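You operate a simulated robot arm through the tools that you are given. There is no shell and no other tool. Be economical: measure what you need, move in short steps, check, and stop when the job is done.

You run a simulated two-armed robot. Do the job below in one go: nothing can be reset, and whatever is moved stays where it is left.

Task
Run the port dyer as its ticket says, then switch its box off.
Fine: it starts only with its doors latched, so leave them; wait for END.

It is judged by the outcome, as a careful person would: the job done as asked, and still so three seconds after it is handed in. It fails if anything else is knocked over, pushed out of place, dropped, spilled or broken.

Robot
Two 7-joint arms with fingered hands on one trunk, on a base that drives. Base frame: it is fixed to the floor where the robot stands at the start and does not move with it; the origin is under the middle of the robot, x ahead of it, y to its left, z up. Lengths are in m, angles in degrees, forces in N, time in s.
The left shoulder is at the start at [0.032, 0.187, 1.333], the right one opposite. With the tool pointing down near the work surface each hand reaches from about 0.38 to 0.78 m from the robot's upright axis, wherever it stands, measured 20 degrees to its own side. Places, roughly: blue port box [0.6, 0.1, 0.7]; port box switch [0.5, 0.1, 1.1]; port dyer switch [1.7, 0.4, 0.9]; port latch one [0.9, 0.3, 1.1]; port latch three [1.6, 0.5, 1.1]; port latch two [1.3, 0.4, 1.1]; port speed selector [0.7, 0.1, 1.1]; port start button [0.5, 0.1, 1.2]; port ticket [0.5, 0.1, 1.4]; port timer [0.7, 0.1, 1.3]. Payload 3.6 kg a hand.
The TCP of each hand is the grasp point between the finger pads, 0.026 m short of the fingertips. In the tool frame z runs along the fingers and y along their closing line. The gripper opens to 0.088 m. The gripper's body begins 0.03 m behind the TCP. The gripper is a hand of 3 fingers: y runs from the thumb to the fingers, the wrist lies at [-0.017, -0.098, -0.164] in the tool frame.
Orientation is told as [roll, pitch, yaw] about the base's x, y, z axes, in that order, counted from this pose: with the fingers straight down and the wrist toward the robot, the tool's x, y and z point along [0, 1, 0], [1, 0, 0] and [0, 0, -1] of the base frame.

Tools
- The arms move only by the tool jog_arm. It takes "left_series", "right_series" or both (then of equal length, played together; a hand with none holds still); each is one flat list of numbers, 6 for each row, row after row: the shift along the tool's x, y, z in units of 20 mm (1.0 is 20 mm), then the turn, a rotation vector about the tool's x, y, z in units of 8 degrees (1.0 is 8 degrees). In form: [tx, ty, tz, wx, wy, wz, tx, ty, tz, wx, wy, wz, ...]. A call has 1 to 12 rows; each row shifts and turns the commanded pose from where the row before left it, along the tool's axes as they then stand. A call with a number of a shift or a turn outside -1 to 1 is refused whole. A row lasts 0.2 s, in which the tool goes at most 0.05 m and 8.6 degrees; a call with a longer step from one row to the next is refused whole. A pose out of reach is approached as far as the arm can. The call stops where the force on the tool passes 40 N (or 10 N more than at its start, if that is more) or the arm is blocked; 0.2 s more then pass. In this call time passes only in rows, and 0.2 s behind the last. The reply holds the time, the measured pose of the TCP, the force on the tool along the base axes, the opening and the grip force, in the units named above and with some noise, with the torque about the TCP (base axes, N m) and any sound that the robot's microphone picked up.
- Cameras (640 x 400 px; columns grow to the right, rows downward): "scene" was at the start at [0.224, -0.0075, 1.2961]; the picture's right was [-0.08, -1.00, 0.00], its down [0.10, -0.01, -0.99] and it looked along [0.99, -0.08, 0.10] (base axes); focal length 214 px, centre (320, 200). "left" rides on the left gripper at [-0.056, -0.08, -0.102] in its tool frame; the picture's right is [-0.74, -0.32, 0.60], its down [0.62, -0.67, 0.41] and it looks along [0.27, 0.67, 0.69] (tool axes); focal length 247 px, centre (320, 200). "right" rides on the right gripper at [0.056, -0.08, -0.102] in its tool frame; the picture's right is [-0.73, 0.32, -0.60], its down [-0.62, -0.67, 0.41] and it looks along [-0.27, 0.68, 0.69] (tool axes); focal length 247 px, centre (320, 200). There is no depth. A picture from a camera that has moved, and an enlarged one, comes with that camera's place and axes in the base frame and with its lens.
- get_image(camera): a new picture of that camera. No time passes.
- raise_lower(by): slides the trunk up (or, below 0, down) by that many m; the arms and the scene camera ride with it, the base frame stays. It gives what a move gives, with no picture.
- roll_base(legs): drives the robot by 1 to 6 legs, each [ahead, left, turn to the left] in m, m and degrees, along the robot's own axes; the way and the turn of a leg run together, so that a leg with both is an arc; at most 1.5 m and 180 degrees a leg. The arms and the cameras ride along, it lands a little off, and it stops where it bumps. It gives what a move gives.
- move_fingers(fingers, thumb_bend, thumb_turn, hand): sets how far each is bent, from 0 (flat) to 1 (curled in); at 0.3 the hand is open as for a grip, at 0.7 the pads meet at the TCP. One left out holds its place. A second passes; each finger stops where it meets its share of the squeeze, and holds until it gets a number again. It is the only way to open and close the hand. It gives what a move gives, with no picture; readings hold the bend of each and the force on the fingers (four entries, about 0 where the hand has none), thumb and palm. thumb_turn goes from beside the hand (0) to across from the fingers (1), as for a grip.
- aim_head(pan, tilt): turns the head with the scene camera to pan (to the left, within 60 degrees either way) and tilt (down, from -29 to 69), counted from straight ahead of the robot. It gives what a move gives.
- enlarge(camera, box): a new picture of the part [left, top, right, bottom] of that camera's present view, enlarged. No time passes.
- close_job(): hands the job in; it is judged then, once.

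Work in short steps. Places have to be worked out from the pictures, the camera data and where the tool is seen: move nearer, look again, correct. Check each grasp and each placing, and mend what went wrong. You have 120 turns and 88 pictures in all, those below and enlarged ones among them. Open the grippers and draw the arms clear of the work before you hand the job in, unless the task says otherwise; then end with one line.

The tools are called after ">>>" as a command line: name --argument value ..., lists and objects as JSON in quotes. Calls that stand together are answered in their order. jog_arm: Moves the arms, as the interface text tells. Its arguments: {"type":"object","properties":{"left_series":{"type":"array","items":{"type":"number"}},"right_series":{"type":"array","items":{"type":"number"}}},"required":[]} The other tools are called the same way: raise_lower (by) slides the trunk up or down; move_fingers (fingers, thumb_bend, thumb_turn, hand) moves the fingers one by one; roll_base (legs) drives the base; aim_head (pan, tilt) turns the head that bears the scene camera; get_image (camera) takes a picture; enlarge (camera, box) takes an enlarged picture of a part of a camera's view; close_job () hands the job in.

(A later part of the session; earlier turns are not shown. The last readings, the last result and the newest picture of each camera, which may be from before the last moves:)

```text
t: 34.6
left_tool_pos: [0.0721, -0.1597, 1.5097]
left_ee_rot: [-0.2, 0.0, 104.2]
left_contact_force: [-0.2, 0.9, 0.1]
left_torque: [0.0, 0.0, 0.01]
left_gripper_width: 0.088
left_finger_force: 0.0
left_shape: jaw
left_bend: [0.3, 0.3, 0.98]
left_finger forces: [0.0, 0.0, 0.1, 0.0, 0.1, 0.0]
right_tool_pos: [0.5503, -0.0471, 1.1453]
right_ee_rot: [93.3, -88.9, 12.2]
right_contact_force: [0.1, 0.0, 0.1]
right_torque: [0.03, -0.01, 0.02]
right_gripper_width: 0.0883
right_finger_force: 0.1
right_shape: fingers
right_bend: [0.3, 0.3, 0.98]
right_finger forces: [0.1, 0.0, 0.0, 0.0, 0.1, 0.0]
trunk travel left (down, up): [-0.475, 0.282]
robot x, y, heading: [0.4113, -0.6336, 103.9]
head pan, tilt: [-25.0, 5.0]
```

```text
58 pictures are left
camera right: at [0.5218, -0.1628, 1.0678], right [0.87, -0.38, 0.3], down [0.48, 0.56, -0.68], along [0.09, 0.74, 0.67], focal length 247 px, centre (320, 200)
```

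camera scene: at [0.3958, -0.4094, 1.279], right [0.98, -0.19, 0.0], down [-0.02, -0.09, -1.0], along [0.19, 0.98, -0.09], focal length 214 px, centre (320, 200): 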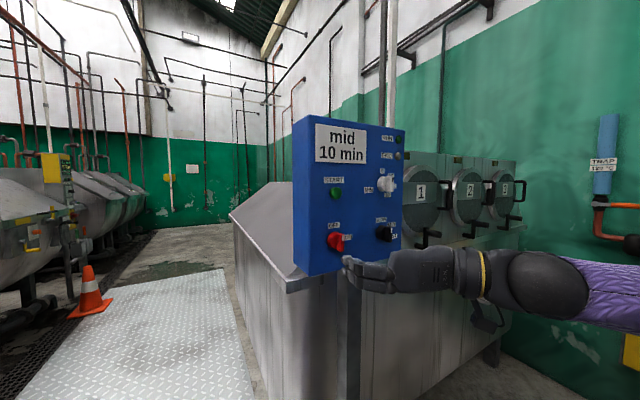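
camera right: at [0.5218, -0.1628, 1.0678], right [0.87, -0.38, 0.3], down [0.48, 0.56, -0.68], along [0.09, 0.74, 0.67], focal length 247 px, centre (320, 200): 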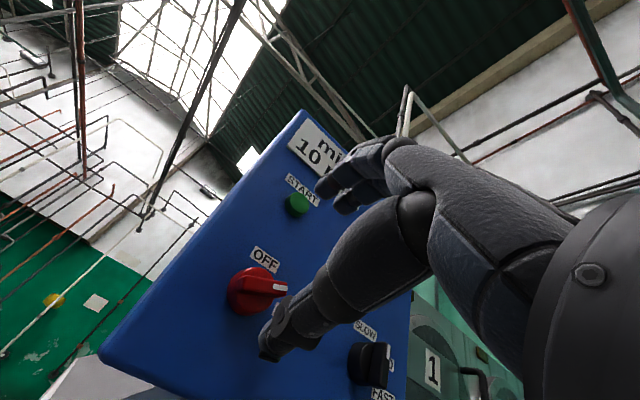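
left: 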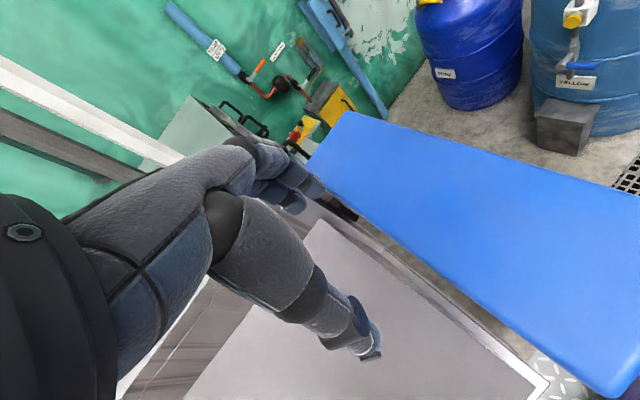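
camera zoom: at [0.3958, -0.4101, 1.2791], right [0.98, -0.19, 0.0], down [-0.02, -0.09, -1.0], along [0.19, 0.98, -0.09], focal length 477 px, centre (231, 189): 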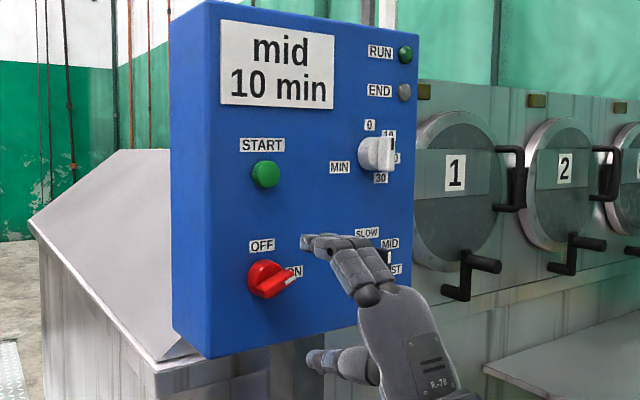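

Red knob is on ON. Now rotate the hand back and shift in front of the speed selector.

>>> jog_arm --right_series '[0, 0, -0.5, 0, 0, -1, 0, 0, 0, 0, 0, -1, 0, 0, 0, 0, 0, -1, 0, 0, 0, 0, 0, -1, 0, 0, 0, 0, 0, -1, 0, 0, 0, 0, 0, -1, 0, 0, 0, 0, 0, -1, 0, 0, 0, 0, 0, -1, 0, 0, 0, 0, 0, -1, 0, 0, 0, 0, 0, -1, 0, 0, 0, 0, 0, -1, 0, 0, 0, 0, 0, -0.1]'

>>> jog_arm --right_series '[0, -0.88, 0, 0, 0, 0, 0, -0.88, 0, 0, 0, 0, 0, -0.88, 0, 0, 0, 0, 0, -0.88, 0, 0, 0, 0, 0, -0.88, 0, 0, 0, 0, 0, -0.88, 0, 0, 0, 0, 0, -0.88, 0, 0, 0, 0, 0, -0.88, 0, 0, 0, 0]'

>>> get_image --camera "right"

>>> enlarge --camera "scene" --box '[310, 150, 430, 275]'

```text
t: 37.2
left_tool_pos: [0.0731, -0.1586, 1.5097]
left_ee_rot: [-0.1, 0.1, 104.1]
left_contact_force: [-0.9, -0.1, -0.4]
left_torque: [0.03, -0.01, 0.0]
left_gripper_width: 0.0878
left_finger_force: 0.0
left_shape: jaw
left_bend: [0.3, 0.3, 0.98]
left_finger forces: [0.0, 0.0, 0.0, 0.0, 0.0, 0.1]
right_tool_pos: [0.5548, -0.0565, 1.1437]
right_ee_rot: [-90.0, -2.3, -164.4]
right_contact_force: [0.3, 0.5, 0.4]
right_torque: [-0.01, 0.03, -0.02]
right_gripper_width: 0.0879
right_finger_force: 0.0
right_shape: fingers
right_bend: [0.3, 0.3, 0.98]
right_finger forces: [0.0, 0.0, 0.1, 0.1, 0.0, 0.0]
trunk travel left (down, up): [-0.475, 0.282]
robot x, y, heading: [0.4109, -0.6309, 103.9]
head pan, tilt: [-25.0, 5.0]
```

```text
t: 39.0
left_tool_pos: [0.073, -0.1577, 1.5098]
left_ee_rot: [-0.1, 0.1, 104.1]
left_contact_force: [-0.8, -0.6, 0.9]
left_torque: [-0.03, -0.01, 0.01]
left_gripper_width: 0.0876
left_finger_force: 0.0
left_shape: jaw
left_bend: [0.3, 0.3, 0.98]
left_finger forces: [0.1, 0.0, 0.0, 0.1, 0.0, 0.1]
right_tool_pos: [0.6874, -0.0185, 1.1389]
right_ee_rot: [-90.0, -2.3, -164.3]
right_contact_force: [-0.5, -0.3, 0.8]
right_torque: [0.04, 0.03, 0.02]
right_gripper_width: 0.088
right_finger_force: 0.1
right_shape: fingers
right_bend: [0.3, 0.3, 0.98]
right_finger forces: [0.1, 0.0, 0.0, 0.0, 0.0, 0.0]
trunk travel left (down, up): [-0.475, 0.282]
robot x, y, heading: [0.415, -0.6353, 104.0]
head pan, tilt: [-25.0, 5.0]
```

```text
57 pictures are left
camera right: at [0.7904, -0.0969, 1.08], right [-0.12, -0.65, 0.75], down [0.55, 0.58, 0.6], along [-0.82, 0.48, 0.29], focal length 247 px, centre (320, 200)
```

right: 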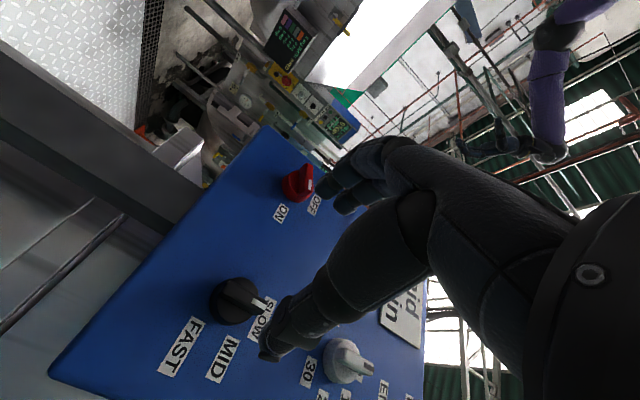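

```text
3.20 times, centred on (370, 212) of scene
camera zoom: at [0.3959, -0.4095, 1.279], right [0.98, -0.19, 0.0], down [-0.02, -0.09, -1.0], along [0.19, 0.98, -0.09], focal length 686 px, centre (160, 160)
```

zoom: 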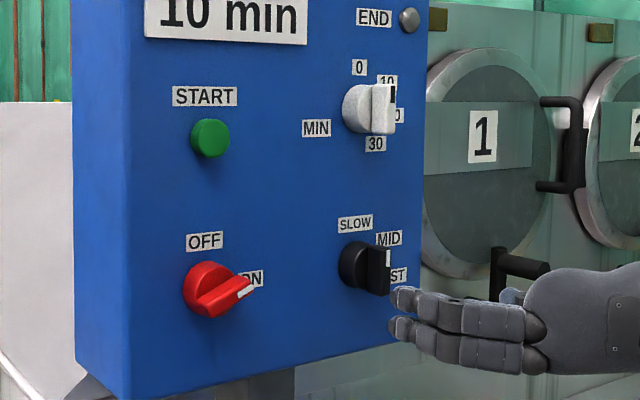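

Selector points at SLOW; from label geometry, SLOW/MID/FAST sit at about 0/60/120° and the timer's 0/10/20/30 at 0/50/100/150°. I advance onto the selector.

>>> jog_arm --right_series '[-0.25, -0.3, 0.9, 0, 0, 0.29, 0, 0, 0.9, 0, 0, 0, 0, 0, 0.9, 0, 0, 0, 0, 0, 0.7, 0, 0, 0]'

>>> enlarge --camera "right" --box '[180, 130, 420, 380]'

```text
t: 40.0
left_tool_pos: [0.0721, -0.159, 1.509]
left_ee_rot: [-0.1, 0.1, 104.1]
left_contact_force: [0.1, -0.2, 0.0]
left_torque: [0.03, -0.03, 0.0]
left_gripper_width: 0.0878
left_finger_force: 0.1
left_shape: jaw
left_bend: [0.3, 0.3, 0.98]
left_finger forces: [0.1, 0.1, 0.1, 0.0, 0.0, 0.1]
right_tool_pos: [0.6778, 0.0503, 1.1416]
right_ee_rot: [-90.0, -4.7, -164.4]
right_contact_force: [0.2, -0.1, 0.1]
right_torque: [-0.03, -0.01, -0.02]
right_gripper_width: 0.088
right_finger_force: 0.1
right_shape: fingers
right_bend: [0.3, 0.3, 0.98]
right_finger forces: [0.1, 0.1, 0.0, 0.0, 0.0, 0.0]
trunk travel left (down, up): [-0.475, 0.282]
robot x, y, heading: [0.4126, -0.6329, 104.0]
head pan, tilt: [-25.0, 5.0]
```

```text
1.60 times, centred on (300, 255) of right
camera zoom: at [0.7769, -0.0294, 1.08], right [-0.09, -0.65, 0.76], down [0.58, 0.59, 0.57], along [-0.81, 0.49, 0.32], focal length 395 px, centre (352, 112)
```

zoom: 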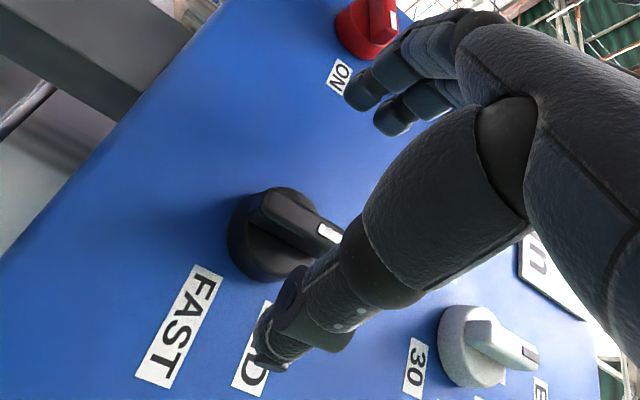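

Nearly there; I undo the roll slightly, shift ~5 mm right and up, advance 15 mm and close.

>>> jog_arm --right_series '[-0.15, -0.25, 0.4, 0, 0, -0.58, 0, 0, 0.4, 0, 0, 0]'

>>> move_fingers --hand "right" --fingers 0.7 --thumb_bend 0.7

>>> enlarge --camera "right" --box '[180, 130, 420, 380]'

```text
t: 40.6
left_tool_pos: [0.0719, -0.1592, 1.5103]
left_ee_rot: [-0.1, 0.1, 104.2]
left_contact_force: [0.1, -0.7, 0.0]
left_torque: [0.02, -0.01, 0.0]
left_gripper_width: 0.0873
left_finger_force: 0.1
left_shape: jaw
left_bend: [0.3, 0.3, 0.98]
left_finger forces: [0.0, 0.1, 0.1, 0.0, 0.0, 0.0]
right_tool_pos: [0.6775, 0.0649, 1.1449]
right_ee_rot: [-90.0, -0.1, -164.4]
right_contact_force: [0.9, 0.1, 0.1]
right_torque: [0.0, -0.03, 0.03]
right_gripper_width: 0.0881
right_finger_force: 0.1
right_shape: fingers
right_bend: [0.3, 0.3, 0.98]
right_finger forces: [0.1, 0.0, 0.1, 0.0, 0.0, 0.1]
trunk travel left (down, up): [-0.475, 0.282]
robot x, y, heading: [0.4116, -0.6338, 103.9]
head pan, tilt: [-25.0, 5.0]
```

```text
t: 41.6
left_tool_pos: [0.0742, -0.1595, 1.5093]
left_ee_rot: [-0.1, 0.2, 104.1]
left_contact_force: [-0.1, -1.3, -1.0]
left_torque: [-0.03, -0.02, 0.03]
left_gripper_width: 0.0877
left_finger_force: 0.1
left_shape: jaw
left_bend: [0.3, 0.3, 0.98]
left_finger forces: [0.0, 0.1, 0.0, 0.0, 0.0, 0.1]
right_tool_pos: [0.6793, 0.0658, 1.1443]
right_ee_rot: [-90.1, 0.0, -164.4]
right_contact_force: [3.2, 2.6, 0.9]
right_torque: [0.02, 0.0, -0.09]
right_gripper_width: 0.01
right_finger_force: 3.2
right_shape: fingers
right_bend: [0.69, 0.65, 0.97]
right_finger forces: [0.6, 0.5, 0.0, 0.0, 5.3, 0.0]
trunk travel left (down, up): [-0.475, 0.282]
robot x, y, heading: [0.4086, -0.6348, 104.0]
head pan, tilt: [-25.0, 5.0]
```

```text
1.60 times, centred on (300, 255) of right
camera zoom: at [0.7824, -0.0124, 1.0895], right [-0.15, -0.66, 0.73], down [0.53, 0.57, 0.62], along [-0.83, 0.48, 0.27], focal length 395 px, centre (352, 112)
```

zoom: 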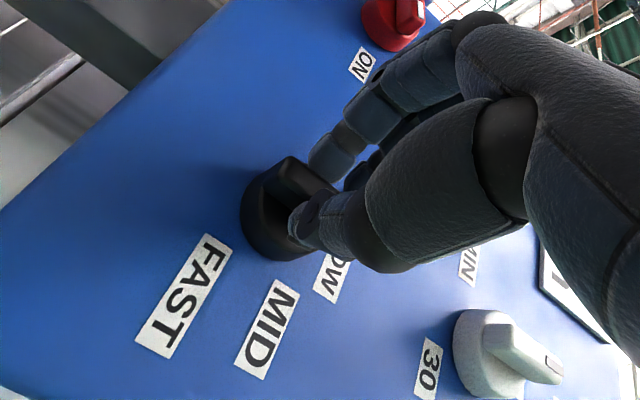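

Bar held lightly at 10 mm width. I tighten a little and turn 60° clockwise.

>>> move_fingers --hand "right" --fingers 0.75 --thumb_bend 0.72

>>> jog_arm --right_series '[0, 0, 0, 0, 0, 1, 0, 0, 0, 0, 0, 1, 0, 0, 0, 0, 0, 1, 0, 0, 0, 0, 0, 1, 0, 0, 0, 0, 0, 1, 0, 0, 0, 0, 0, 1, 0, 0, 0, 0, 0, 1, 0, 0, 0, 0, 0, 0.5]'

>>> get_image --camera "right"

```text
t: 42.6
left_tool_pos: [0.0718, -0.1589, 1.5091]
left_ee_rot: [-0.1, 0.1, 104.2]
left_contact_force: [0.1, 0.2, -0.2]
left_torque: [0.01, -0.04, -0.02]
left_gripper_width: 0.0875
left_finger_force: 0.0
left_shape: jaw
left_bend: [0.3, 0.3, 0.98]
left_finger forces: [0.1, 0.1, 0.1, 0.0, 0.1, 0.0]
right_tool_pos: [0.6765, 0.0658, 1.145]
right_ee_rot: [-90.0, 0.1, -164.4]
right_contact_force: [-0.7, 3.9, 0.9]
right_torque: [-0.02, -0.02, 0.01]
right_gripper_width: 0.0084
right_finger_force: 8.0
right_shape: fingers
right_bend: [0.73, 0.64, 0.97]
right_finger forces: [4.7, 3.2, 0.0, 0.0, 8.0, 0.1]
trunk travel left (down, up): [-0.475, 0.282]
robot x, y, heading: [0.4114, -0.6318, 103.7]
head pan, tilt: [-25.0, 5.0]
```

```text
t: 44.4
left_tool_pos: [0.0741, -0.1594, 1.5099]
left_ee_rot: [0.0, 0.1, 104.0]
left_contact_force: [0.4, 0.0, 0.2]
left_torque: [-0.01, -0.02, -0.03]
left_gripper_width: 0.0877
left_finger_force: 0.0
left_shape: jaw
left_bend: [0.3, 0.3, 0.98]
left_finger forces: [0.1, 0.0, 0.0, 0.1, 0.0, 0.0]
right_tool_pos: [0.6796, 0.0655, 1.1452]
right_ee_rot: [-90.1, -60.2, -164.5]
right_contact_force: [10.2, 3.1, 4.3]
right_torque: [0.11, -0.02, -0.16]
right_gripper_width: 0.0093
right_finger_force: 8.5
right_shape: fingers
right_bend: [0.74, 0.64, 0.99]
right_finger forces: [4.2, 4.2, 0.0, 0.0, 8.9, 0.1]
trunk travel left (down, up): [-0.475, 0.282]
robot x, y, heading: [0.409, -0.6354, 104.0]
head pan, tilt: [-25.0, 5.0]
```

```text
53 pictures are left
camera right: at [0.6977, -0.0368, 1.0492], right [0.62, -0.45, 0.64], down [0.73, 0.63, -0.27], along [-0.28, 0.63, 0.72], focal length 247 px, centre (320, 200)
```

right: 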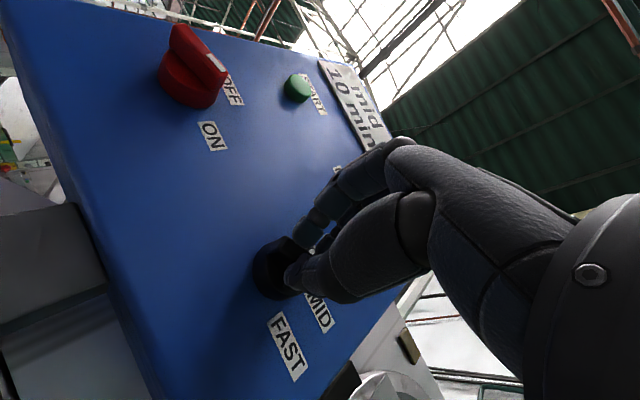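

The red knob's pointer looks odd from this angle; I check with the scene camera before releasing.

>>> enlarge --camera "scene" --box '[310, 190, 420, 275]'

>>> enlarge --camera "right" --box '[130, 10, 350, 160]'

```text
4.71 times, centred on (365, 232) of scene
camera zoom: at [0.3972, -0.4097, 1.2791], right [0.98, -0.19, 0.0], down [-0.02, -0.09, -1.0], along [0.19, 0.98, -0.09], focal length 1009 px, centre (108, 47)
```

zoom: 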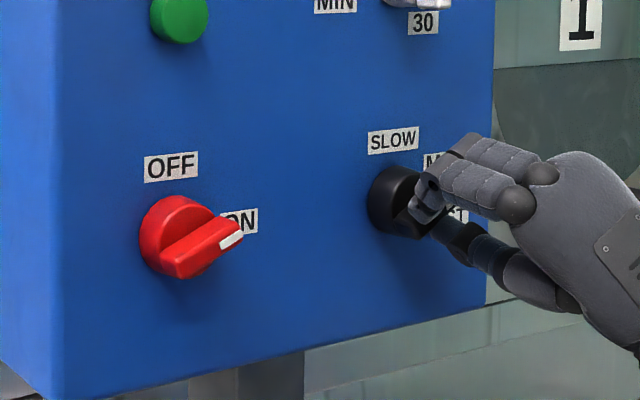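

```text
2.67 times, centred on (240, 85) of right
camera zoom: at [0.6977, -0.0368, 1.0492], right [0.62, -0.45, 0.64], down [0.73, 0.63, -0.27], along [-0.28, 0.63, 0.72], focal length 659 px, centre (533, 507)
```

zoom: 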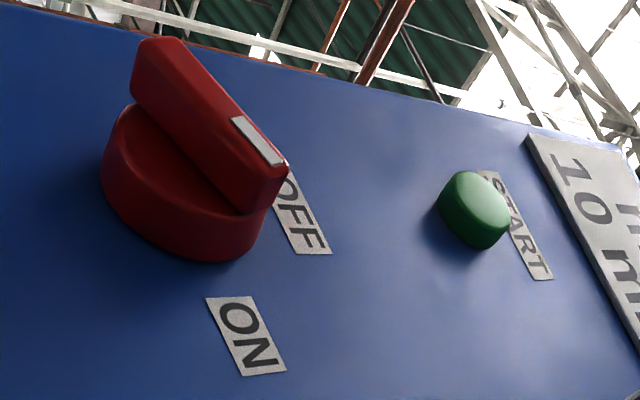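

Red knob sits about 70° round, not quite the full 90°; I'll deal with it next. First release the selector and check it.

>>> move_fingers --hand "right" --fingers 0.3 --thumb_bend 0.3

>>> jog_arm --right_series '[0, 0, -1, 0, 0, 0, 0, 0, -1, 0, 0, 0, 0, 0, -1, 0, 0, 0, 0, 0, -1, 0, 0, 0, 0, 0, -1, 0, 0, 0]'

>>> enlarge --camera "scene" --box '[310, 150, 420, 275]'

>>> get_image --camera "right"

```text
t: 45.4
left_tool_pos: [0.0725, -0.1601, 1.5086]
left_ee_rot: [-0.1, 0.1, 104.1]
left_contact_force: [0.5, -0.3, 0.0]
left_torque: [-0.02, -0.04, 0.01]
left_gripper_width: 0.0875
left_finger_force: 0.1
left_shape: jaw
left_bend: [0.3, 0.3, 0.98]
left_finger forces: [0.0, 0.1, 0.0, 0.0, 0.0, 0.0]
right_tool_pos: [0.6771, 0.0656, 1.1459]
right_ee_rot: [-90.0, -59.9, -164.3]
right_contact_force: [0.8, 0.5, -0.4]
right_torque: [-0.04, 0.0, 0.04]
right_gripper_width: 0.0878
right_finger_force: 0.1
right_shape: fingers
right_bend: [0.3, 0.3, 0.98]
right_finger forces: [0.1, 0.0, 0.1, 0.1, 0.0, 0.1]
trunk travel left (down, up): [-0.475, 0.282]
robot x, y, heading: [0.4078, -0.6323, 103.8]
head pan, tilt: [-25.0, 5.0]
```

```text
t: 46.6
left_tool_pos: [0.0719, -0.1603, 1.5099]
left_ee_rot: [-0.1, 0.0, 104.1]
left_contact_force: [-0.3, -0.1, 0.4]
left_torque: [0.0, -0.01, -0.02]
left_gripper_width: 0.0877
left_finger_force: 0.1
left_shape: jaw
left_bend: [0.3, 0.3, 0.98]
left_finger forces: [0.0, 0.0, 0.1, 0.1, 0.0, 0.0]
right_tool_pos: [0.7043, -0.0308, 1.1453]
right_ee_rot: [-90.1, -60.0, -164.4]
right_contact_force: [0.5, 0.3, 0.0]
right_torque: [-0.01, 0.01, 0.02]
right_gripper_width: 0.0878
right_finger_force: 0.0
right_shape: fingers
right_bend: [0.3, 0.3, 0.98]
right_finger forces: [0.0, 0.1, 0.0, 0.0, 0.0, 0.0]
trunk travel left (down, up): [-0.475, 0.282]
robot x, y, heading: [0.4109, -0.6333, 104.0]
head pan, tilt: [-25.0, 5.0]
```

```text
3.20 times, centred on (365, 212) of scene
camera zoom: at [0.3959, -0.41, 1.2791], right [0.98, -0.19, 0.0], down [-0.02, -0.09, -1.0], along [0.19, 0.98, -0.09], focal length 686 px, centre (176, 160)
```

zoom: 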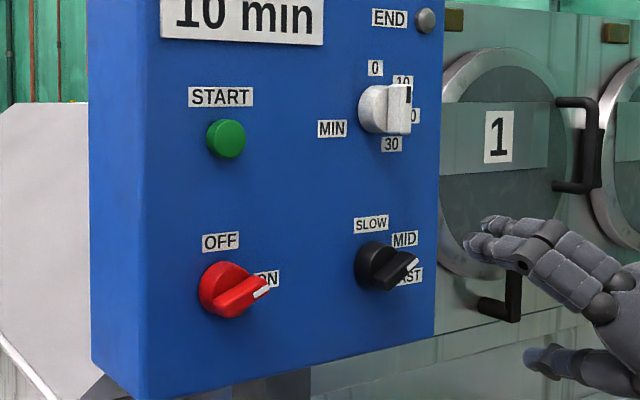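

```text
49 pictures are left
camera right: at [0.7241, -0.1333, 1.0491], right [0.62, -0.45, 0.64], down [0.73, 0.63, -0.26], along [-0.29, 0.63, 0.72], focal length 247 px, centre (320, 200)
```

right: 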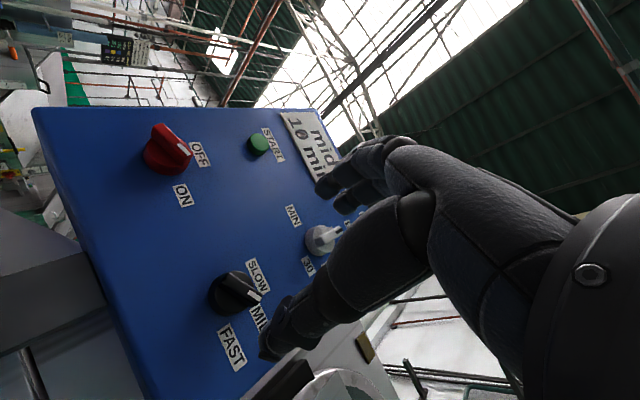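

I zoom tightly on both knobs to measure pointer angles.

>>> enlarge --camera "scene" --box '[360, 215, 400, 250]'

>>> enlarge --camera "scene" --box '[320, 220, 360, 255]'

```text
11.43 times, centred on (380, 232) of scene
camera zoom: at [0.3959, -0.41, 1.2791], right [0.98, -0.19, 0.0], down [-0.02, -0.09, -1.0], along [0.19, 0.98, -0.09], focal length 2451 px, centre (-366, -171)
```

zoom: 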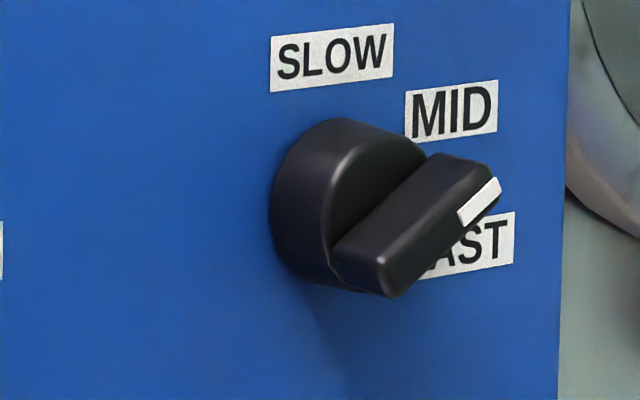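

```text
11.43 times, centred on (340, 238) of scene
camera zoom: at [0.3959, -0.41, 1.2791], right [0.98, -0.19, 0.0], down [-0.02, -0.09, -1.0], along [0.19, 0.98, -0.09], focal length 2451 px, centre (91, -229)
```

zoom: 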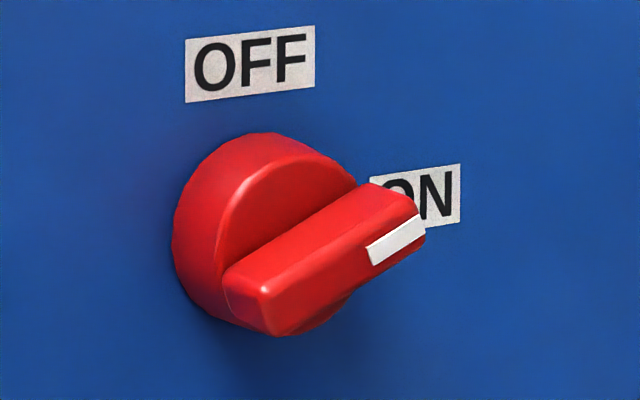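

Selector is at 60° = MID exactly. Red knob is at about 68°, with ON at 90°, so I'll re-turn it later. Next: timer at z≈1.273 directly above; rotate the hand back and rise.

>>> jog_arm --right_series '[0, 0, 0, 0, 0, -1, 0, 0, 0, 0, 0, -1, 0, 0, 0, 0, 0, -1, 0, 0, 0, 0, 0, -1, 0, 0, 0, 0, 0, -1, 0, 0, 0, 0, 0, -1, 0, 0, 0, 0, 0, -1, 0, 0, 0, 0, 0, -0.5]'

>>> jog_arm --right_series '[-0.8, 0, 0, 0, 0, 0, -0.8, 0, 0, 0, 0, 0, -0.8, 0, 0, 0, 0, 0, -0.8, 0, 0, 0, 0, 0, -0.8, 0, 0, 0, 0, 0, -0.8, 0, 0, 0, 0, 0, -0.8, 0, 0, 0, 0, 0, -0.8, 0, 0, 0, 0, 0]'

>>> jog_arm --right_series '[0, 0, 1, 0, 0, 0, 0, 0, 1, 0, 0, 0, 0, 0, 1, 0, 0, 0, 0, 0, 0.9, 0, 0, 0]'

>>> enlarge --camera "right" --box '[180, 130, 420, 380]'

```text
t: 48.4
left_tool_pos: [0.0733, -0.16, 1.5092]
left_ee_rot: [-0.1, 0.1, 104.1]
left_contact_force: [0.9, 0.1, 0.3]
left_torque: [0.0, -0.01, -0.03]
left_gripper_width: 0.0878
left_finger_force: 0.0
left_shape: jaw
left_bend: [0.3, 0.3, 0.98]
left_finger forces: [0.1, 0.0, 0.0, 0.1, 0.0, 0.0]
right_tool_pos: [0.7037, -0.0306, 1.1449]
right_ee_rot: [-90.0, 0.1, -164.4]
right_contact_force: [-0.4, -0.2, 0.4]
right_torque: [0.0, 0.01, -0.01]
right_gripper_width: 0.0882
right_finger_force: 0.0
right_shape: fingers
right_bend: [0.3, 0.3, 0.98]
right_finger forces: [0.0, 0.1, 0.0, 0.0, 0.0, 0.0]
trunk travel left (down, up): [-0.475, 0.282]
robot x, y, heading: [0.4128, -0.6343, 104.0]
head pan, tilt: [-25.0, 5.0]
```

```text
t: 50.2
left_tool_pos: [0.0713, -0.1593, 1.5108]
left_ee_rot: [-0.1, 0.0, 104.0]
left_contact_force: [-0.5, 0.0, 0.0]
left_torque: [0.0, -0.04, 0.01]
left_gripper_width: 0.0874
left_finger_force: 0.0
left_shape: jaw
left_bend: [0.3, 0.3, 0.98]
left_finger forces: [0.0, 0.1, 0.1, 0.1, 0.0, 0.0]
right_tool_pos: [0.7042, -0.0325, 1.2737]
right_ee_rot: [-90.0, -0.2, -164.4]
right_contact_force: [0.3, -0.1, -0.1]
right_torque: [0.01, 0.0, 0.04]
right_gripper_width: 0.0882
right_finger_force: 0.0
right_shape: fingers
right_bend: [0.3, 0.3, 0.98]
right_finger forces: [0.0, 0.0, 0.1, 0.0, 0.0, 0.0]
trunk travel left (down, up): [-0.475, 0.282]
robot x, y, heading: [0.4109, -0.6317, 103.8]
head pan, tilt: [-25.0, 5.0]
```

```text
t: 51.2
left_tool_pos: [0.0725, -0.1584, 1.5091]
left_ee_rot: [-0.1, 0.2, 104.2]
left_contact_force: [-0.5, 0.3, 0.1]
left_torque: [-0.03, 0.01, -0.02]
left_gripper_width: 0.0879
left_finger_force: 0.1
left_shape: jaw
left_bend: [0.3, 0.3, 0.98]
left_finger forces: [0.0, 0.1, 0.1, 0.0, 0.1, 0.0]
right_tool_pos: [0.6817, 0.0427, 1.2724]
right_ee_rot: [-90.0, 0.1, -164.4]
right_contact_force: [0.0, 0.1, -0.8]
right_torque: [-0.01, 0.02, -0.01]
right_gripper_width: 0.0881
right_finger_force: 0.2
right_shape: fingers
right_bend: [0.3, 0.3, 0.98]
right_finger forces: [0.0, 0.0, 0.0, 0.1, 0.1, 0.1]
trunk travel left (down, up): [-0.475, 0.282]
robot x, y, heading: [0.4129, -0.6347, 103.7]
head pan, tilt: [-25.0, 5.0]
```

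```text
1.60 times, centred on (300, 255) of right
camera zoom: at [0.7864, -0.0353, 1.2171], right [-0.15, -0.66, 0.73], down [0.53, 0.57, 0.62], along [-0.84, 0.48, 0.27], focal length 395 px, centre (352, 112)
```

zoom: 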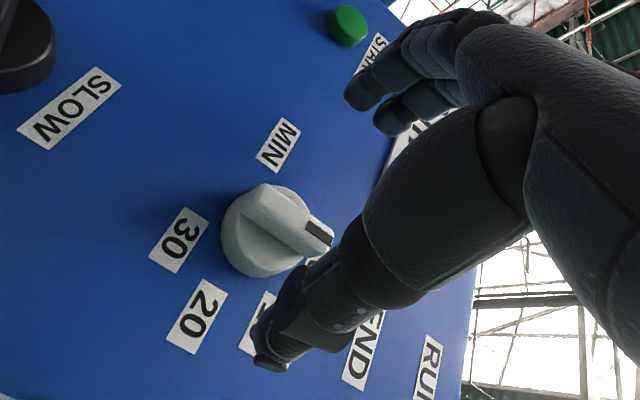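

Well aligned with the timer knob (pointing to 0). Advance 22 mm and grip.

>>> jog_arm --right_series '[0, 0, 0.6, 0, 0, 0, 0, 0, 0.5, 0, 0, 0]'

>>> move_fingers --hand "right" --fingers 0.75 --thumb_bend 0.72

>>> enlarge --camera "right" --box '[180, 130, 420, 380]'

```text
t: 51.8
left_tool_pos: [0.0726, -0.1598, 1.5091]
left_ee_rot: [-0.1, 0.1, 104.1]
left_contact_force: [0.0, 0.3, -0.5]
left_torque: [0.0, -0.01, -0.02]
left_gripper_width: 0.0878
left_finger_force: 0.1
left_shape: jaw
left_bend: [0.3, 0.3, 0.98]
left_finger forces: [0.0, 0.0, 0.0, 0.1, 0.0, 0.1]
right_tool_pos: [0.6765, 0.0628, 1.2728]
right_ee_rot: [-89.9, 0.0, -164.4]
right_contact_force: [-0.3, -0.7, 0.1]
right_torque: [0.02, 0.0, -0.02]
right_gripper_width: 0.0883
right_finger_force: 0.1
right_shape: fingers
right_bend: [0.3, 0.3, 0.98]
right_finger forces: [0.0, 0.1, 0.0, 0.0, 0.1, 0.0]
trunk travel left (down, up): [-0.475, 0.282]
robot x, y, heading: [0.4076, -0.6289, 104.0]
head pan, tilt: [-25.0, 5.0]
```

```text
t: 52.8
left_tool_pos: [0.0727, -0.1611, 1.5093]
left_ee_rot: [-0.1, 0.1, 104.1]
left_contact_force: [0.2, 0.6, -1.1]
left_torque: [0.01, 0.01, 0.0]
left_gripper_width: 0.0876
left_finger_force: 0.1
left_shape: jaw
left_bend: [0.3, 0.3, 0.98]
left_finger forces: [0.1, 0.0, 0.0, 0.1, 0.0, 0.0]
right_tool_pos: [0.6779, 0.0652, 1.2716]
right_ee_rot: [-90.1, -0.1, -164.4]
right_contact_force: [1.1, 3.1, 1.4]
right_torque: [0.03, -0.03, -0.01]
right_gripper_width: 0.0084
right_finger_force: 7.5
right_shape: fingers
right_bend: [0.73, 0.65, 0.97]
right_finger forces: [3.6, 2.5, 0.0, 0.1, 8.6, 0.0]
trunk travel left (down, up): [-0.475, 0.282]
robot x, y, heading: [0.4089, -0.633, 104.0]
head pan, tilt: [-25.0, 5.0]
```

```text
1.60 times, centred on (300, 255) of right
camera zoom: at [0.7817, -0.0146, 1.217], right [-0.15, -0.66, 0.73], down [0.53, 0.57, 0.62], along [-0.83, 0.48, 0.27], focal length 395 px, centre (352, 112)
```

zoom: 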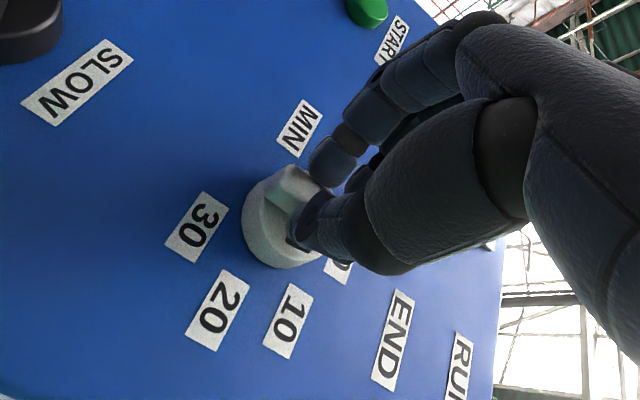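

Gripped like the selector. Turn 50° clockwise, release, back off, and look.

>>> jog_arm --right_series '[0, 0, 0, 0, 0, 1, 0, 0, 0, 0, 0, 1, 0, 0, 0, 0, 0, 1, 0, 0, 0, 0, 0, 1, 0, 0, 0, 0, 0, 1, 0, 0, 0, 0, 0, 1, 0, 0, 0, 0, 0, 0.25]'

>>> move_fingers --hand "right" --fingers 0.3 --thumb_bend 0.3

>>> jog_arm --right_series '[0, 0, -1, 0, 0, 0, 0, 0, -1, 0, 0, 0, 0, 0, -1, 0, 0, 0, 0, 0, -1, 0, 0, 0, 0, 0, -1, 0, 0, 0]'

>>> enlarge --camera "scene" --box '[360, 165, 400, 200]'

>>> enlarge --camera "scene" --box '[310, 120, 420, 275]'

```text
t: 54.4
left_tool_pos: [0.0731, -0.1608, 1.5092]
left_ee_rot: [-0.2, 0.0, 104.0]
left_contact_force: [-0.2, -0.1, 0.3]
left_torque: [0.01, 0.0, 0.02]
left_gripper_width: 0.0877
left_finger_force: 0.1
left_shape: jaw
left_bend: [0.3, 0.3, 0.98]
left_finger forces: [0.1, 0.0, 0.0, 0.0, 0.1, 0.0]
right_tool_pos: [0.6787, 0.0652, 1.2735]
right_ee_rot: [-90.2, -50.2, -164.3]
right_contact_force: [5.7, -0.6, 7.5]
right_torque: [0.18, -0.02, -0.1]
right_gripper_width: 0.0083
right_finger_force: 9.1
right_shape: fingers
right_bend: [0.73, 0.65, 0.98]
right_finger forces: [5.3, 4.7, 0.1, 0.0, 7.6, 0.1]
trunk travel left (down, up): [-0.475, 0.282]
robot x, y, heading: [0.4112, -0.6326, 104.0]
head pan, tilt: [-25.0, 5.0]
```

```text
t: 55.4
left_tool_pos: [0.0721, -0.1593, 1.509]
left_ee_rot: [-0.1, 0.1, 104.0]
left_contact_force: [0.6, -0.6, 0.4]
left_torque: [0.01, -0.05, 0.05]
left_gripper_width: 0.0875
left_finger_force: 0.0
left_shape: jaw
left_bend: [0.3, 0.3, 0.98]
left_finger forces: [0.0, 0.0, 0.0, 0.0, 0.1, 0.0]
right_tool_pos: [0.6779, 0.0659, 1.2726]
right_ee_rot: [-90.0, -50.0, -164.5]
right_contact_force: [-0.2, -0.6, -0.4]
right_torque: [-0.02, -0.02, 0.05]
right_gripper_width: 0.0879
right_finger_force: 0.1
right_shape: fingers
right_bend: [0.3, 0.3, 0.98]
right_finger forces: [0.1, 0.0, 0.0, 0.0, 0.1, 0.0]
trunk travel left (down, up): [-0.475, 0.282]
robot x, y, heading: [0.4086, -0.6329, 103.9]
head pan, tilt: [-25.0, 5.0]
```

```text
t: 56.6
left_tool_pos: [0.0723, -0.16, 1.5096]
left_ee_rot: [-0.2, 0.0, 104.1]
left_contact_force: [-0.3, 0.4, -0.9]
left_torque: [-0.03, 0.02, -0.05]
left_gripper_width: 0.0876
left_finger_force: 0.1
left_shape: jaw
left_bend: [0.3, 0.3, 0.98]
left_finger forces: [0.1, 0.0, 0.0, 0.1, 0.1, 0.1]
right_tool_pos: [0.7064, -0.031, 1.2746]
right_ee_rot: [-90.0, -50.0, -164.4]
right_contact_force: [0.1, 0.1, 0.2]
right_torque: [0.01, 0.02, -0.04]
right_gripper_width: 0.088
right_finger_force: 0.2
right_shape: fingers
right_bend: [0.3, 0.3, 0.98]
right_finger forces: [0.1, 0.0, 0.1, 0.1, 0.0, 0.0]
trunk travel left (down, up): [-0.475, 0.282]
robot x, y, heading: [0.4129, -0.6311, 104.0]
head pan, tilt: [-25.0, 5.0]
```

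```text
11.43 times, centred on (380, 182) of scene
camera zoom: at [0.3959, -0.4101, 1.2791], right [0.98, -0.19, 0.0], down [-0.02, -0.09, -1.0], along [0.19, 0.98, -0.09], focal length 2451 px, centre (-366, 400)
```

zoom: 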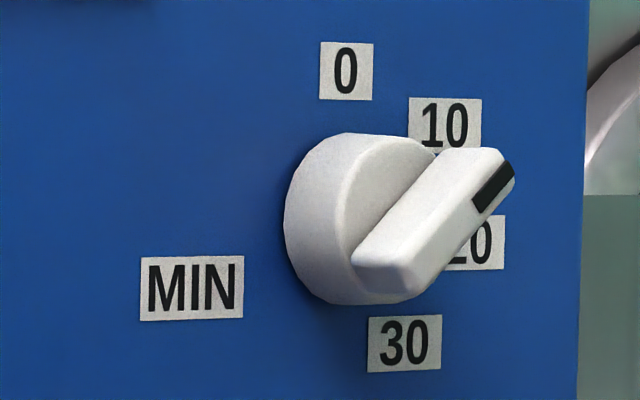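

```text
2.58 times, centred on (365, 198) of scene
camera zoom: at [0.3959, -0.4101, 1.2791], right [0.98, -0.19, 0.0], down [-0.02, -0.09, -1.0], along [0.19, 0.98, -0.09], focal length 554 px, centre (204, 206)
```

zoom: 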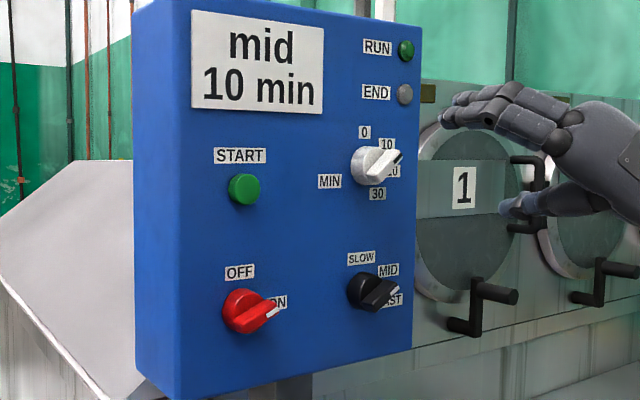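

Timer points at 10 (~48–50°) and selector at MID. Now back to the red knob: roll to match its 68° angle and move in front of it, a bit further right than my first grip.

>>> jog_arm --right_series '[0, 0, 0, 0, 0, 0.75, 0, 0, 0, 0, 0, 0.75, 0, 0, 0, 0, 0, 0.75]'

>>> jog_arm --right_series '[0.93, -0.325, 0, 0, 0, 0, 0.93, -0.325, 0, 0, 0, 0, 0.93, -0.325, 0, 0, 0, 0, 0.93, -0.325, 0, 0, 0, 0, 0.93, -0.325, 0, 0, 0, 0, 0.93, -0.325, 0, 0, 0, 0, 0.93, -0.325, 0, 0, 0, 0, 0.93, -0.325, 0, 0, 0, 0, 0.93, -0.325, 0, 0, 0, 0, 0.93, -0.325, 0, 0, 0, 0]'

>>> get_image --camera "right"

```text
t: 57.4
left_tool_pos: [0.0723, -0.1601, 1.5094]
left_ee_rot: [-0.1, 0.1, 104.1]
left_contact_force: [-0.6, 0.2, -0.2]
left_torque: [-0.05, -0.01, -0.01]
left_gripper_width: 0.0881
left_finger_force: 0.0
left_shape: jaw
left_bend: [0.3, 0.3, 0.98]
left_finger forces: [0.0, 0.0, 0.0, 0.0, 0.0, 0.0]
right_tool_pos: [0.7054, -0.0307, 1.2744]
right_ee_rot: [-90.1, -68.1, -164.4]
right_contact_force: [-0.9, 0.4, 0.2]
right_torque: [-0.01, 0.03, 0.01]
right_gripper_width: 0.0879
right_finger_force: 0.0
right_shape: fingers
right_bend: [0.3, 0.3, 0.98]
right_finger forces: [0.0, 0.1, 0.0, 0.0, 0.0, 0.1]
trunk travel left (down, up): [-0.475, 0.282]
robot x, y, heading: [0.4114, -0.6341, 103.9]
head pan, tilt: [-25.0, 5.0]
```

```text
t: 59.6
left_tool_pos: [0.0728, -0.1593, 1.5101]
left_ee_rot: [-0.1, 0.1, 104.2]
left_contact_force: [-0.9, -0.3, -0.2]
left_torque: [0.01, 0.0, 0.0]
left_gripper_width: 0.0878
left_finger_force: 0.0
left_shape: jaw
left_bend: [0.3, 0.3, 0.98]
left_finger forces: [0.0, 0.1, 0.0, 0.1, 0.1, 0.0]
right_tool_pos: [0.5635, -0.0715, 1.1429]
right_ee_rot: [-89.8, -68.0, -164.5]
right_contact_force: [0.1, 0.0, -0.2]
right_torque: [0.04, 0.0, -0.01]
right_gripper_width: 0.0884
right_finger_force: 0.1
right_shape: fingers
right_bend: [0.3, 0.3, 0.98]
right_finger forces: [0.0, 0.0, 0.0, 0.1, 0.0, 0.0]
trunk travel left (down, up): [-0.475, 0.282]
robot x, y, heading: [0.4084, -0.6308, 104.1]
head pan, tilt: [-25.0, 5.0]
```

```text
42 pictures are left
camera right: at [0.5689, -0.1767, 1.0483], right [0.7, -0.43, 0.57], down [0.69, 0.62, -0.38], along [-0.19, 0.66, 0.73], focal length 247 px, centre (320, 200)
```

right: 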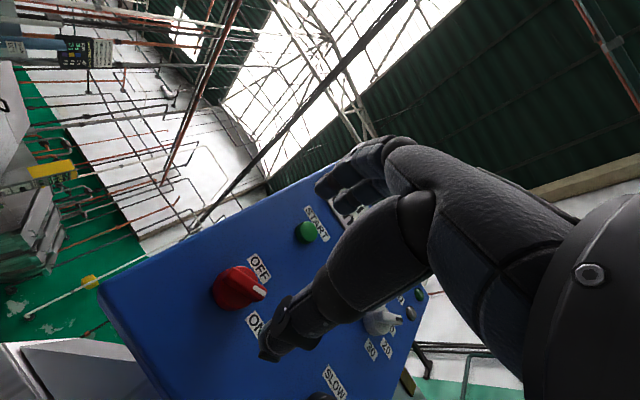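

Alignment with the red bar looks right. Advance 0.10 m and close.

>>> jog_arm --right_series '[0, 0, 1, 0, 0, 0, 0, 0, 1, 0, 0, 0, 0, 0, 1, 0, 0, 0, 0, 0, 1, 0, 0, 0, 0, 0, 0.6, 0, 0, 0, 0, 0, 0.5, 0, 0, 0]'

>>> move_fingers --hand "right" --fingers 0.75 --thumb_bend 0.72

>>> enlarge --camera "right" --box '[180, 130, 420, 380]'

```text
t: 61.0
left_tool_pos: [0.0726, -0.1577, 1.5088]
left_ee_rot: [-0.2, 0.1, 104.1]
left_contact_force: [-0.6, -0.7, -0.5]
left_torque: [-0.03, 0.01, 0.0]
left_gripper_width: 0.0879
left_finger_force: 0.1
left_shape: jaw
left_bend: [0.3, 0.3, 0.98]
left_finger forces: [0.0, 0.0, 0.0, 0.1, 0.0, 0.0]
right_tool_pos: [0.5342, 0.0265, 1.144]
right_ee_rot: [-89.9, -68.0, -164.5]
right_contact_force: [-0.8, -0.8, 0.1]
right_torque: [0.02, -0.02, -0.01]
right_gripper_width: 0.0881
right_finger_force: 0.1
right_shape: fingers
right_bend: [0.3, 0.3, 0.98]
right_finger forces: [0.0, 0.0, 0.0, 0.0, 0.0, 0.0]
trunk travel left (down, up): [-0.475, 0.282]
robot x, y, heading: [0.4125, -0.6334, 104.1]
head pan, tilt: [-25.0, 5.0]
```

```text
t: 62.0
left_tool_pos: [0.0724, -0.1604, 1.5093]
left_ee_rot: [-0.1, 0.1, 104.3]
left_contact_force: [0.1, 0.3, -0.2]
left_torque: [0.02, 0.01, 0.01]
left_gripper_width: 0.0879
left_finger_force: 0.1
left_shape: jaw
left_bend: [0.3, 0.3, 0.98]
left_finger forces: [0.0, 0.1, 0.0, 0.1, 0.1, 0.0]
right_tool_pos: [0.5341, 0.0272, 1.1429]
right_ee_rot: [-90.3, -68.0, -164.0]
right_contact_force: [-1.1, -0.1, 5.3]
right_torque: [0.08, -0.01, -0.01]
right_gripper_width: 0.0083
right_finger_force: 10.4
right_shape: fingers
right_bend: [0.72, 0.65, 0.97]
right_finger forces: [7.7, 4.3, 0.1, 0.0, 8.7, 0.0]
trunk travel left (down, up): [-0.475, 0.282]
robot x, y, heading: [0.4096, -0.6309, 103.7]
head pan, tilt: [-25.0, 5.0]
```

```text
1.60 times, centred on (300, 255) of right
camera zoom: at [0.5405, -0.0791, 1.0488], right [0.7, -0.43, 0.57], down [0.69, 0.62, -0.38], along [-0.19, 0.66, 0.73], focal length 395 px, centre (352, 112)
```

zoom: 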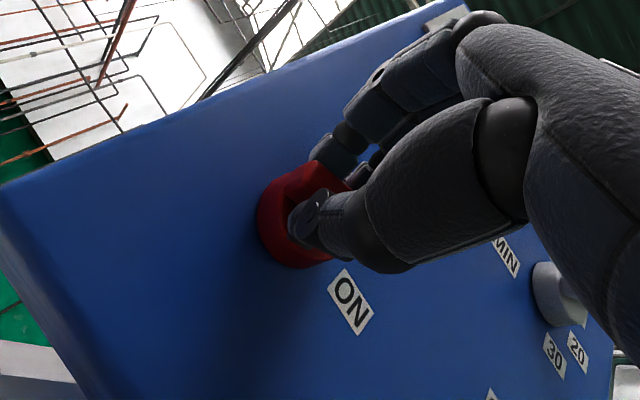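

Proper grip now. Turn 22° more, release, back off, check.

>>> jog_arm --right_series '[0, 0, 0, 0, 0, 1, 0, 0, 0, 0, 0, 1, 0, 0, 0, 0, 0, 0.8]'

>>> move_fingers --hand "right" --fingers 0.3 --thumb_bend 0.3

>>> jog_arm --right_series '[0, 0, -1, 0, 0, 0, 0, 0, -1, 0, 0, 0, 0, 0, -1, 0, 0, 0, 0, 0, -1, 0, 0, 0, 0, 0, -1, 0, 0, 0]'

>>> enlarge --camera "scene" --box '[310, 195, 410, 275]'

```text
t: 62.8
left_tool_pos: [0.0732, -0.161, 1.5104]
left_ee_rot: [-0.1, 0.0, 104.2]
left_contact_force: [-0.1, 0.5, 0.7]
left_torque: [0.0, 0.01, 0.02]
left_gripper_width: 0.0877
left_finger_force: 0.1
left_shape: jaw
left_bend: [0.3, 0.3, 0.98]
left_finger forces: [0.0, 0.0, 0.0, 0.0, 0.0, 0.0]
right_tool_pos: [0.5356, 0.0267, 1.1438]
right_ee_rot: [98.6, -89.5, 6.9]
right_contact_force: [4.1, -2.6, 4.9]
right_torque: [-0.07, -0.12, 0.01]
right_gripper_width: 0.0088
right_finger_force: 12.9
right_shape: fingers
right_bend: [0.72, 0.65, 0.98]
right_finger forces: [5.4, 6.8, 0.1, 0.1, 13.3, 0.0]
trunk travel left (down, up): [-0.475, 0.282]
robot x, y, heading: [0.4129, -0.6348, 104.2]
head pan, tilt: [-25.0, 5.0]
```

```text
t: 63.8
left_tool_pos: [0.073, -0.1589, 1.5106]
left_ee_rot: [0.0, 0.1, 104.2]
left_contact_force: [-0.1, 0.0, -0.2]
left_torque: [0.03, 0.01, 0.01]
left_gripper_width: 0.0877
left_finger_force: 0.0
left_shape: jaw
left_bend: [0.3, 0.3, 0.98]
left_finger forces: [0.0, 0.1, 0.0, 0.1, 0.1, 0.1]
right_tool_pos: [0.5336, 0.0275, 1.143]
right_ee_rot: [93.0, -89.5, 12.6]
right_contact_force: [0.6, 0.5, 0.1]
right_torque: [0.0, 0.0, -0.02]
right_gripper_width: 0.0881
right_finger_force: 0.0
right_shape: fingers
right_bend: [0.3, 0.3, 0.98]
right_finger forces: [0.1, 0.0, 0.0, 0.1, 0.0, 0.0]
trunk travel left (down, up): [-0.475, 0.282]
robot x, y, heading: [0.4091, -0.6305, 104.1]
head pan, tilt: [-25.0, 5.0]
```

```text
t: 65.0
left_tool_pos: [0.0722, -0.1609, 1.5099]
left_ee_rot: [-0.1, 0.1, 104.1]
left_contact_force: [0.5, -0.8, 0.5]
left_torque: [-0.02, -0.02, 0.02]
left_gripper_width: 0.0874
left_finger_force: 0.1
left_shape: jaw
left_bend: [0.3, 0.3, 0.98]
left_finger forces: [0.0, 0.1, 0.1, 0.0, 0.1, 0.0]
right_tool_pos: [0.5621, -0.069, 1.1424]
right_ee_rot: [96.2, -89.5, 9.5]
right_contact_force: [0.2, -0.5, -0.4]
right_torque: [-0.03, 0.0, -0.03]
right_gripper_width: 0.0879
right_finger_force: 0.0
right_shape: fingers
right_bend: [0.3, 0.3, 0.98]
right_finger forces: [0.0, 0.1, 0.0, 0.1, 0.1, 0.0]
trunk travel left (down, up): [-0.475, 0.282]
robot x, y, heading: [0.4089, -0.6305, 103.7]
head pan, tilt: [-25.0, 5.0]
```

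```text
5.00 times, centred on (360, 235) of scene
camera zoom: at [0.3958, -0.41, 1.2791], right [0.98, -0.19, 0.0], down [-0.02, -0.09, -1.0], along [0.19, 0.98, -0.09], focal length 1072 px, centre (120, 25)
```

zoom: 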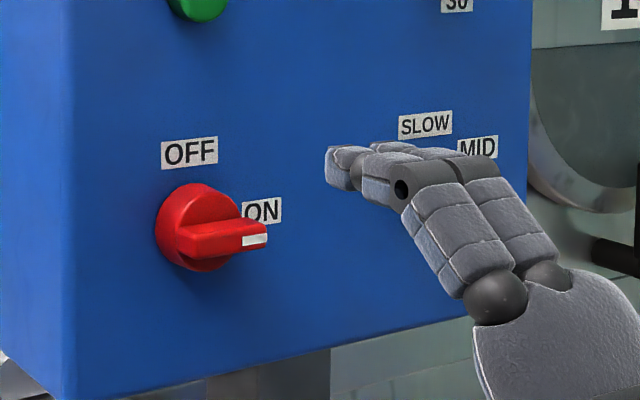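

Red knob now squarely at ON. Close the fingers into a point and rise in front of START, then approach.

>>> move_fingers --hand "right" --fingers 0.7 --thumb_bend 0.7

>>> jog_arm --right_series '[0, 0.9, 0, 0, 0, 0, 0, 0.9, 0, 0, 0, 0, 0, 0.9, 0, 0, 0, 0, 0, 0.9, 0, 0, 0, 0, 0, 0.9, 0, 0, 0, 0, 0, 0.9, 0, 0, 0, 0, 0, 0, 1, 0, 0, 0, 0, 0, 1, 0, 0, 0, 0, 0, 1, 0, 0, 0, 0, 0, 0.8, 0, 0, 0]'

>>> enlarge --camera "scene" --box '[300, 150, 400, 230]'

>>> get_image --camera "right"

```text
t: 66.0
left_tool_pos: [0.0725, -0.1598, 1.5097]
left_ee_rot: [-0.1, 0.1, 104.1]
left_contact_force: [0.5, 0.8, 0.0]
left_torque: [-0.02, -0.01, 0.03]
left_gripper_width: 0.0879
left_finger_force: 0.1
left_shape: jaw
left_bend: [0.3, 0.3, 0.98]
left_finger forces: [0.0, 0.0, 0.0, 0.0, 0.0, 0.0]
right_tool_pos: [0.5614, -0.0679, 1.1427]
right_ee_rot: [92.6, -89.8, 13.1]
right_contact_force: [0.6, 0.7, 0.3]
right_torque: [-0.01, 0.01, -0.02]
right_gripper_width: 0.0025
right_finger_force: 0.1
right_shape: fingers
right_bend: [0.7, 0.7, 0.98]
right_finger forces: [0.0, 0.0, 0.0, 0.1, 0.0, 0.1]
trunk travel left (down, up): [-0.475, 0.282]
robot x, y, heading: [0.4112, -0.6351, 103.6]
head pan, tilt: [-25.0, 5.0]
```

```text
t: 68.2
left_tool_pos: [0.0723, -0.1595, 1.5091]
left_ee_rot: [-0.1, 0.1, 104.2]
left_contact_force: [0.1, 0.4, 0.2]
left_torque: [0.01, -0.01, 0.01]
left_gripper_width: 0.0878
left_finger_force: 0.0
left_shape: jaw
left_bend: [0.3, 0.3, 0.98]
left_finger forces: [0.0, 0.0, 0.1, 0.0, 0.0, 0.1]
right_tool_pos: [0.5417, 0.005, 1.251]
right_ee_rot: [87.3, -89.5, 18.4]
right_contact_force: [-0.3, 0.1, 0.4]
right_torque: [-0.01, 0.02, 0.01]
right_gripper_width: 0.0023
right_finger_force: 0.1
right_shape: fingers
right_bend: [0.7, 0.7, 0.98]
right_finger forces: [0.0, 0.0, 0.0, 0.0, 0.1, 0.1]
trunk travel left (down, up): [-0.475, 0.282]
robot x, y, heading: [0.4093, -0.6317, 104.0]
head pan, tilt: [-25.0, 5.0]
```

```text
5.00 times, centred on (350, 190) of scene
camera zoom: at [0.3956, -0.4094, 1.279], right [0.98, -0.19, 0.0], down [-0.02, -0.09, -1.0], along [0.19, 0.98, -0.09], focal length 1072 px, centre (170, 250)
```

zoom: 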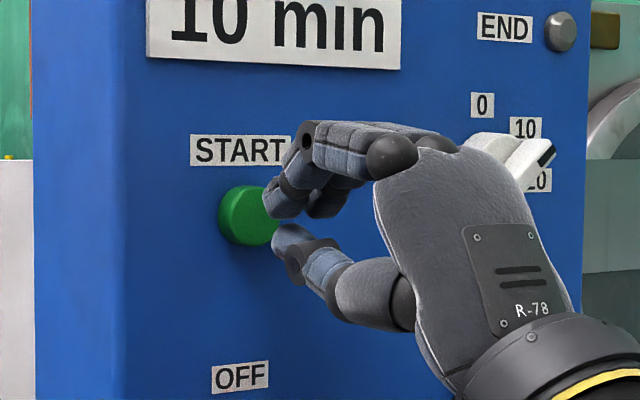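

```text
38 pictures are left
camera right: at [0.5141, -0.1109, 1.1722], right [0.87, -0.38, 0.31], down [0.49, 0.56, -0.67], along [0.08, 0.74, 0.67], focal length 247 px, centre (320, 200)
```

right: 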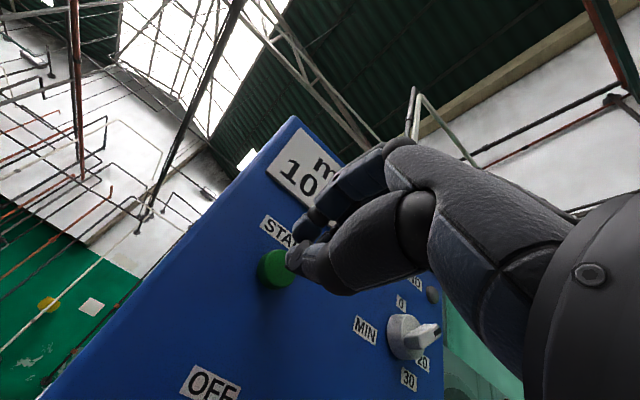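

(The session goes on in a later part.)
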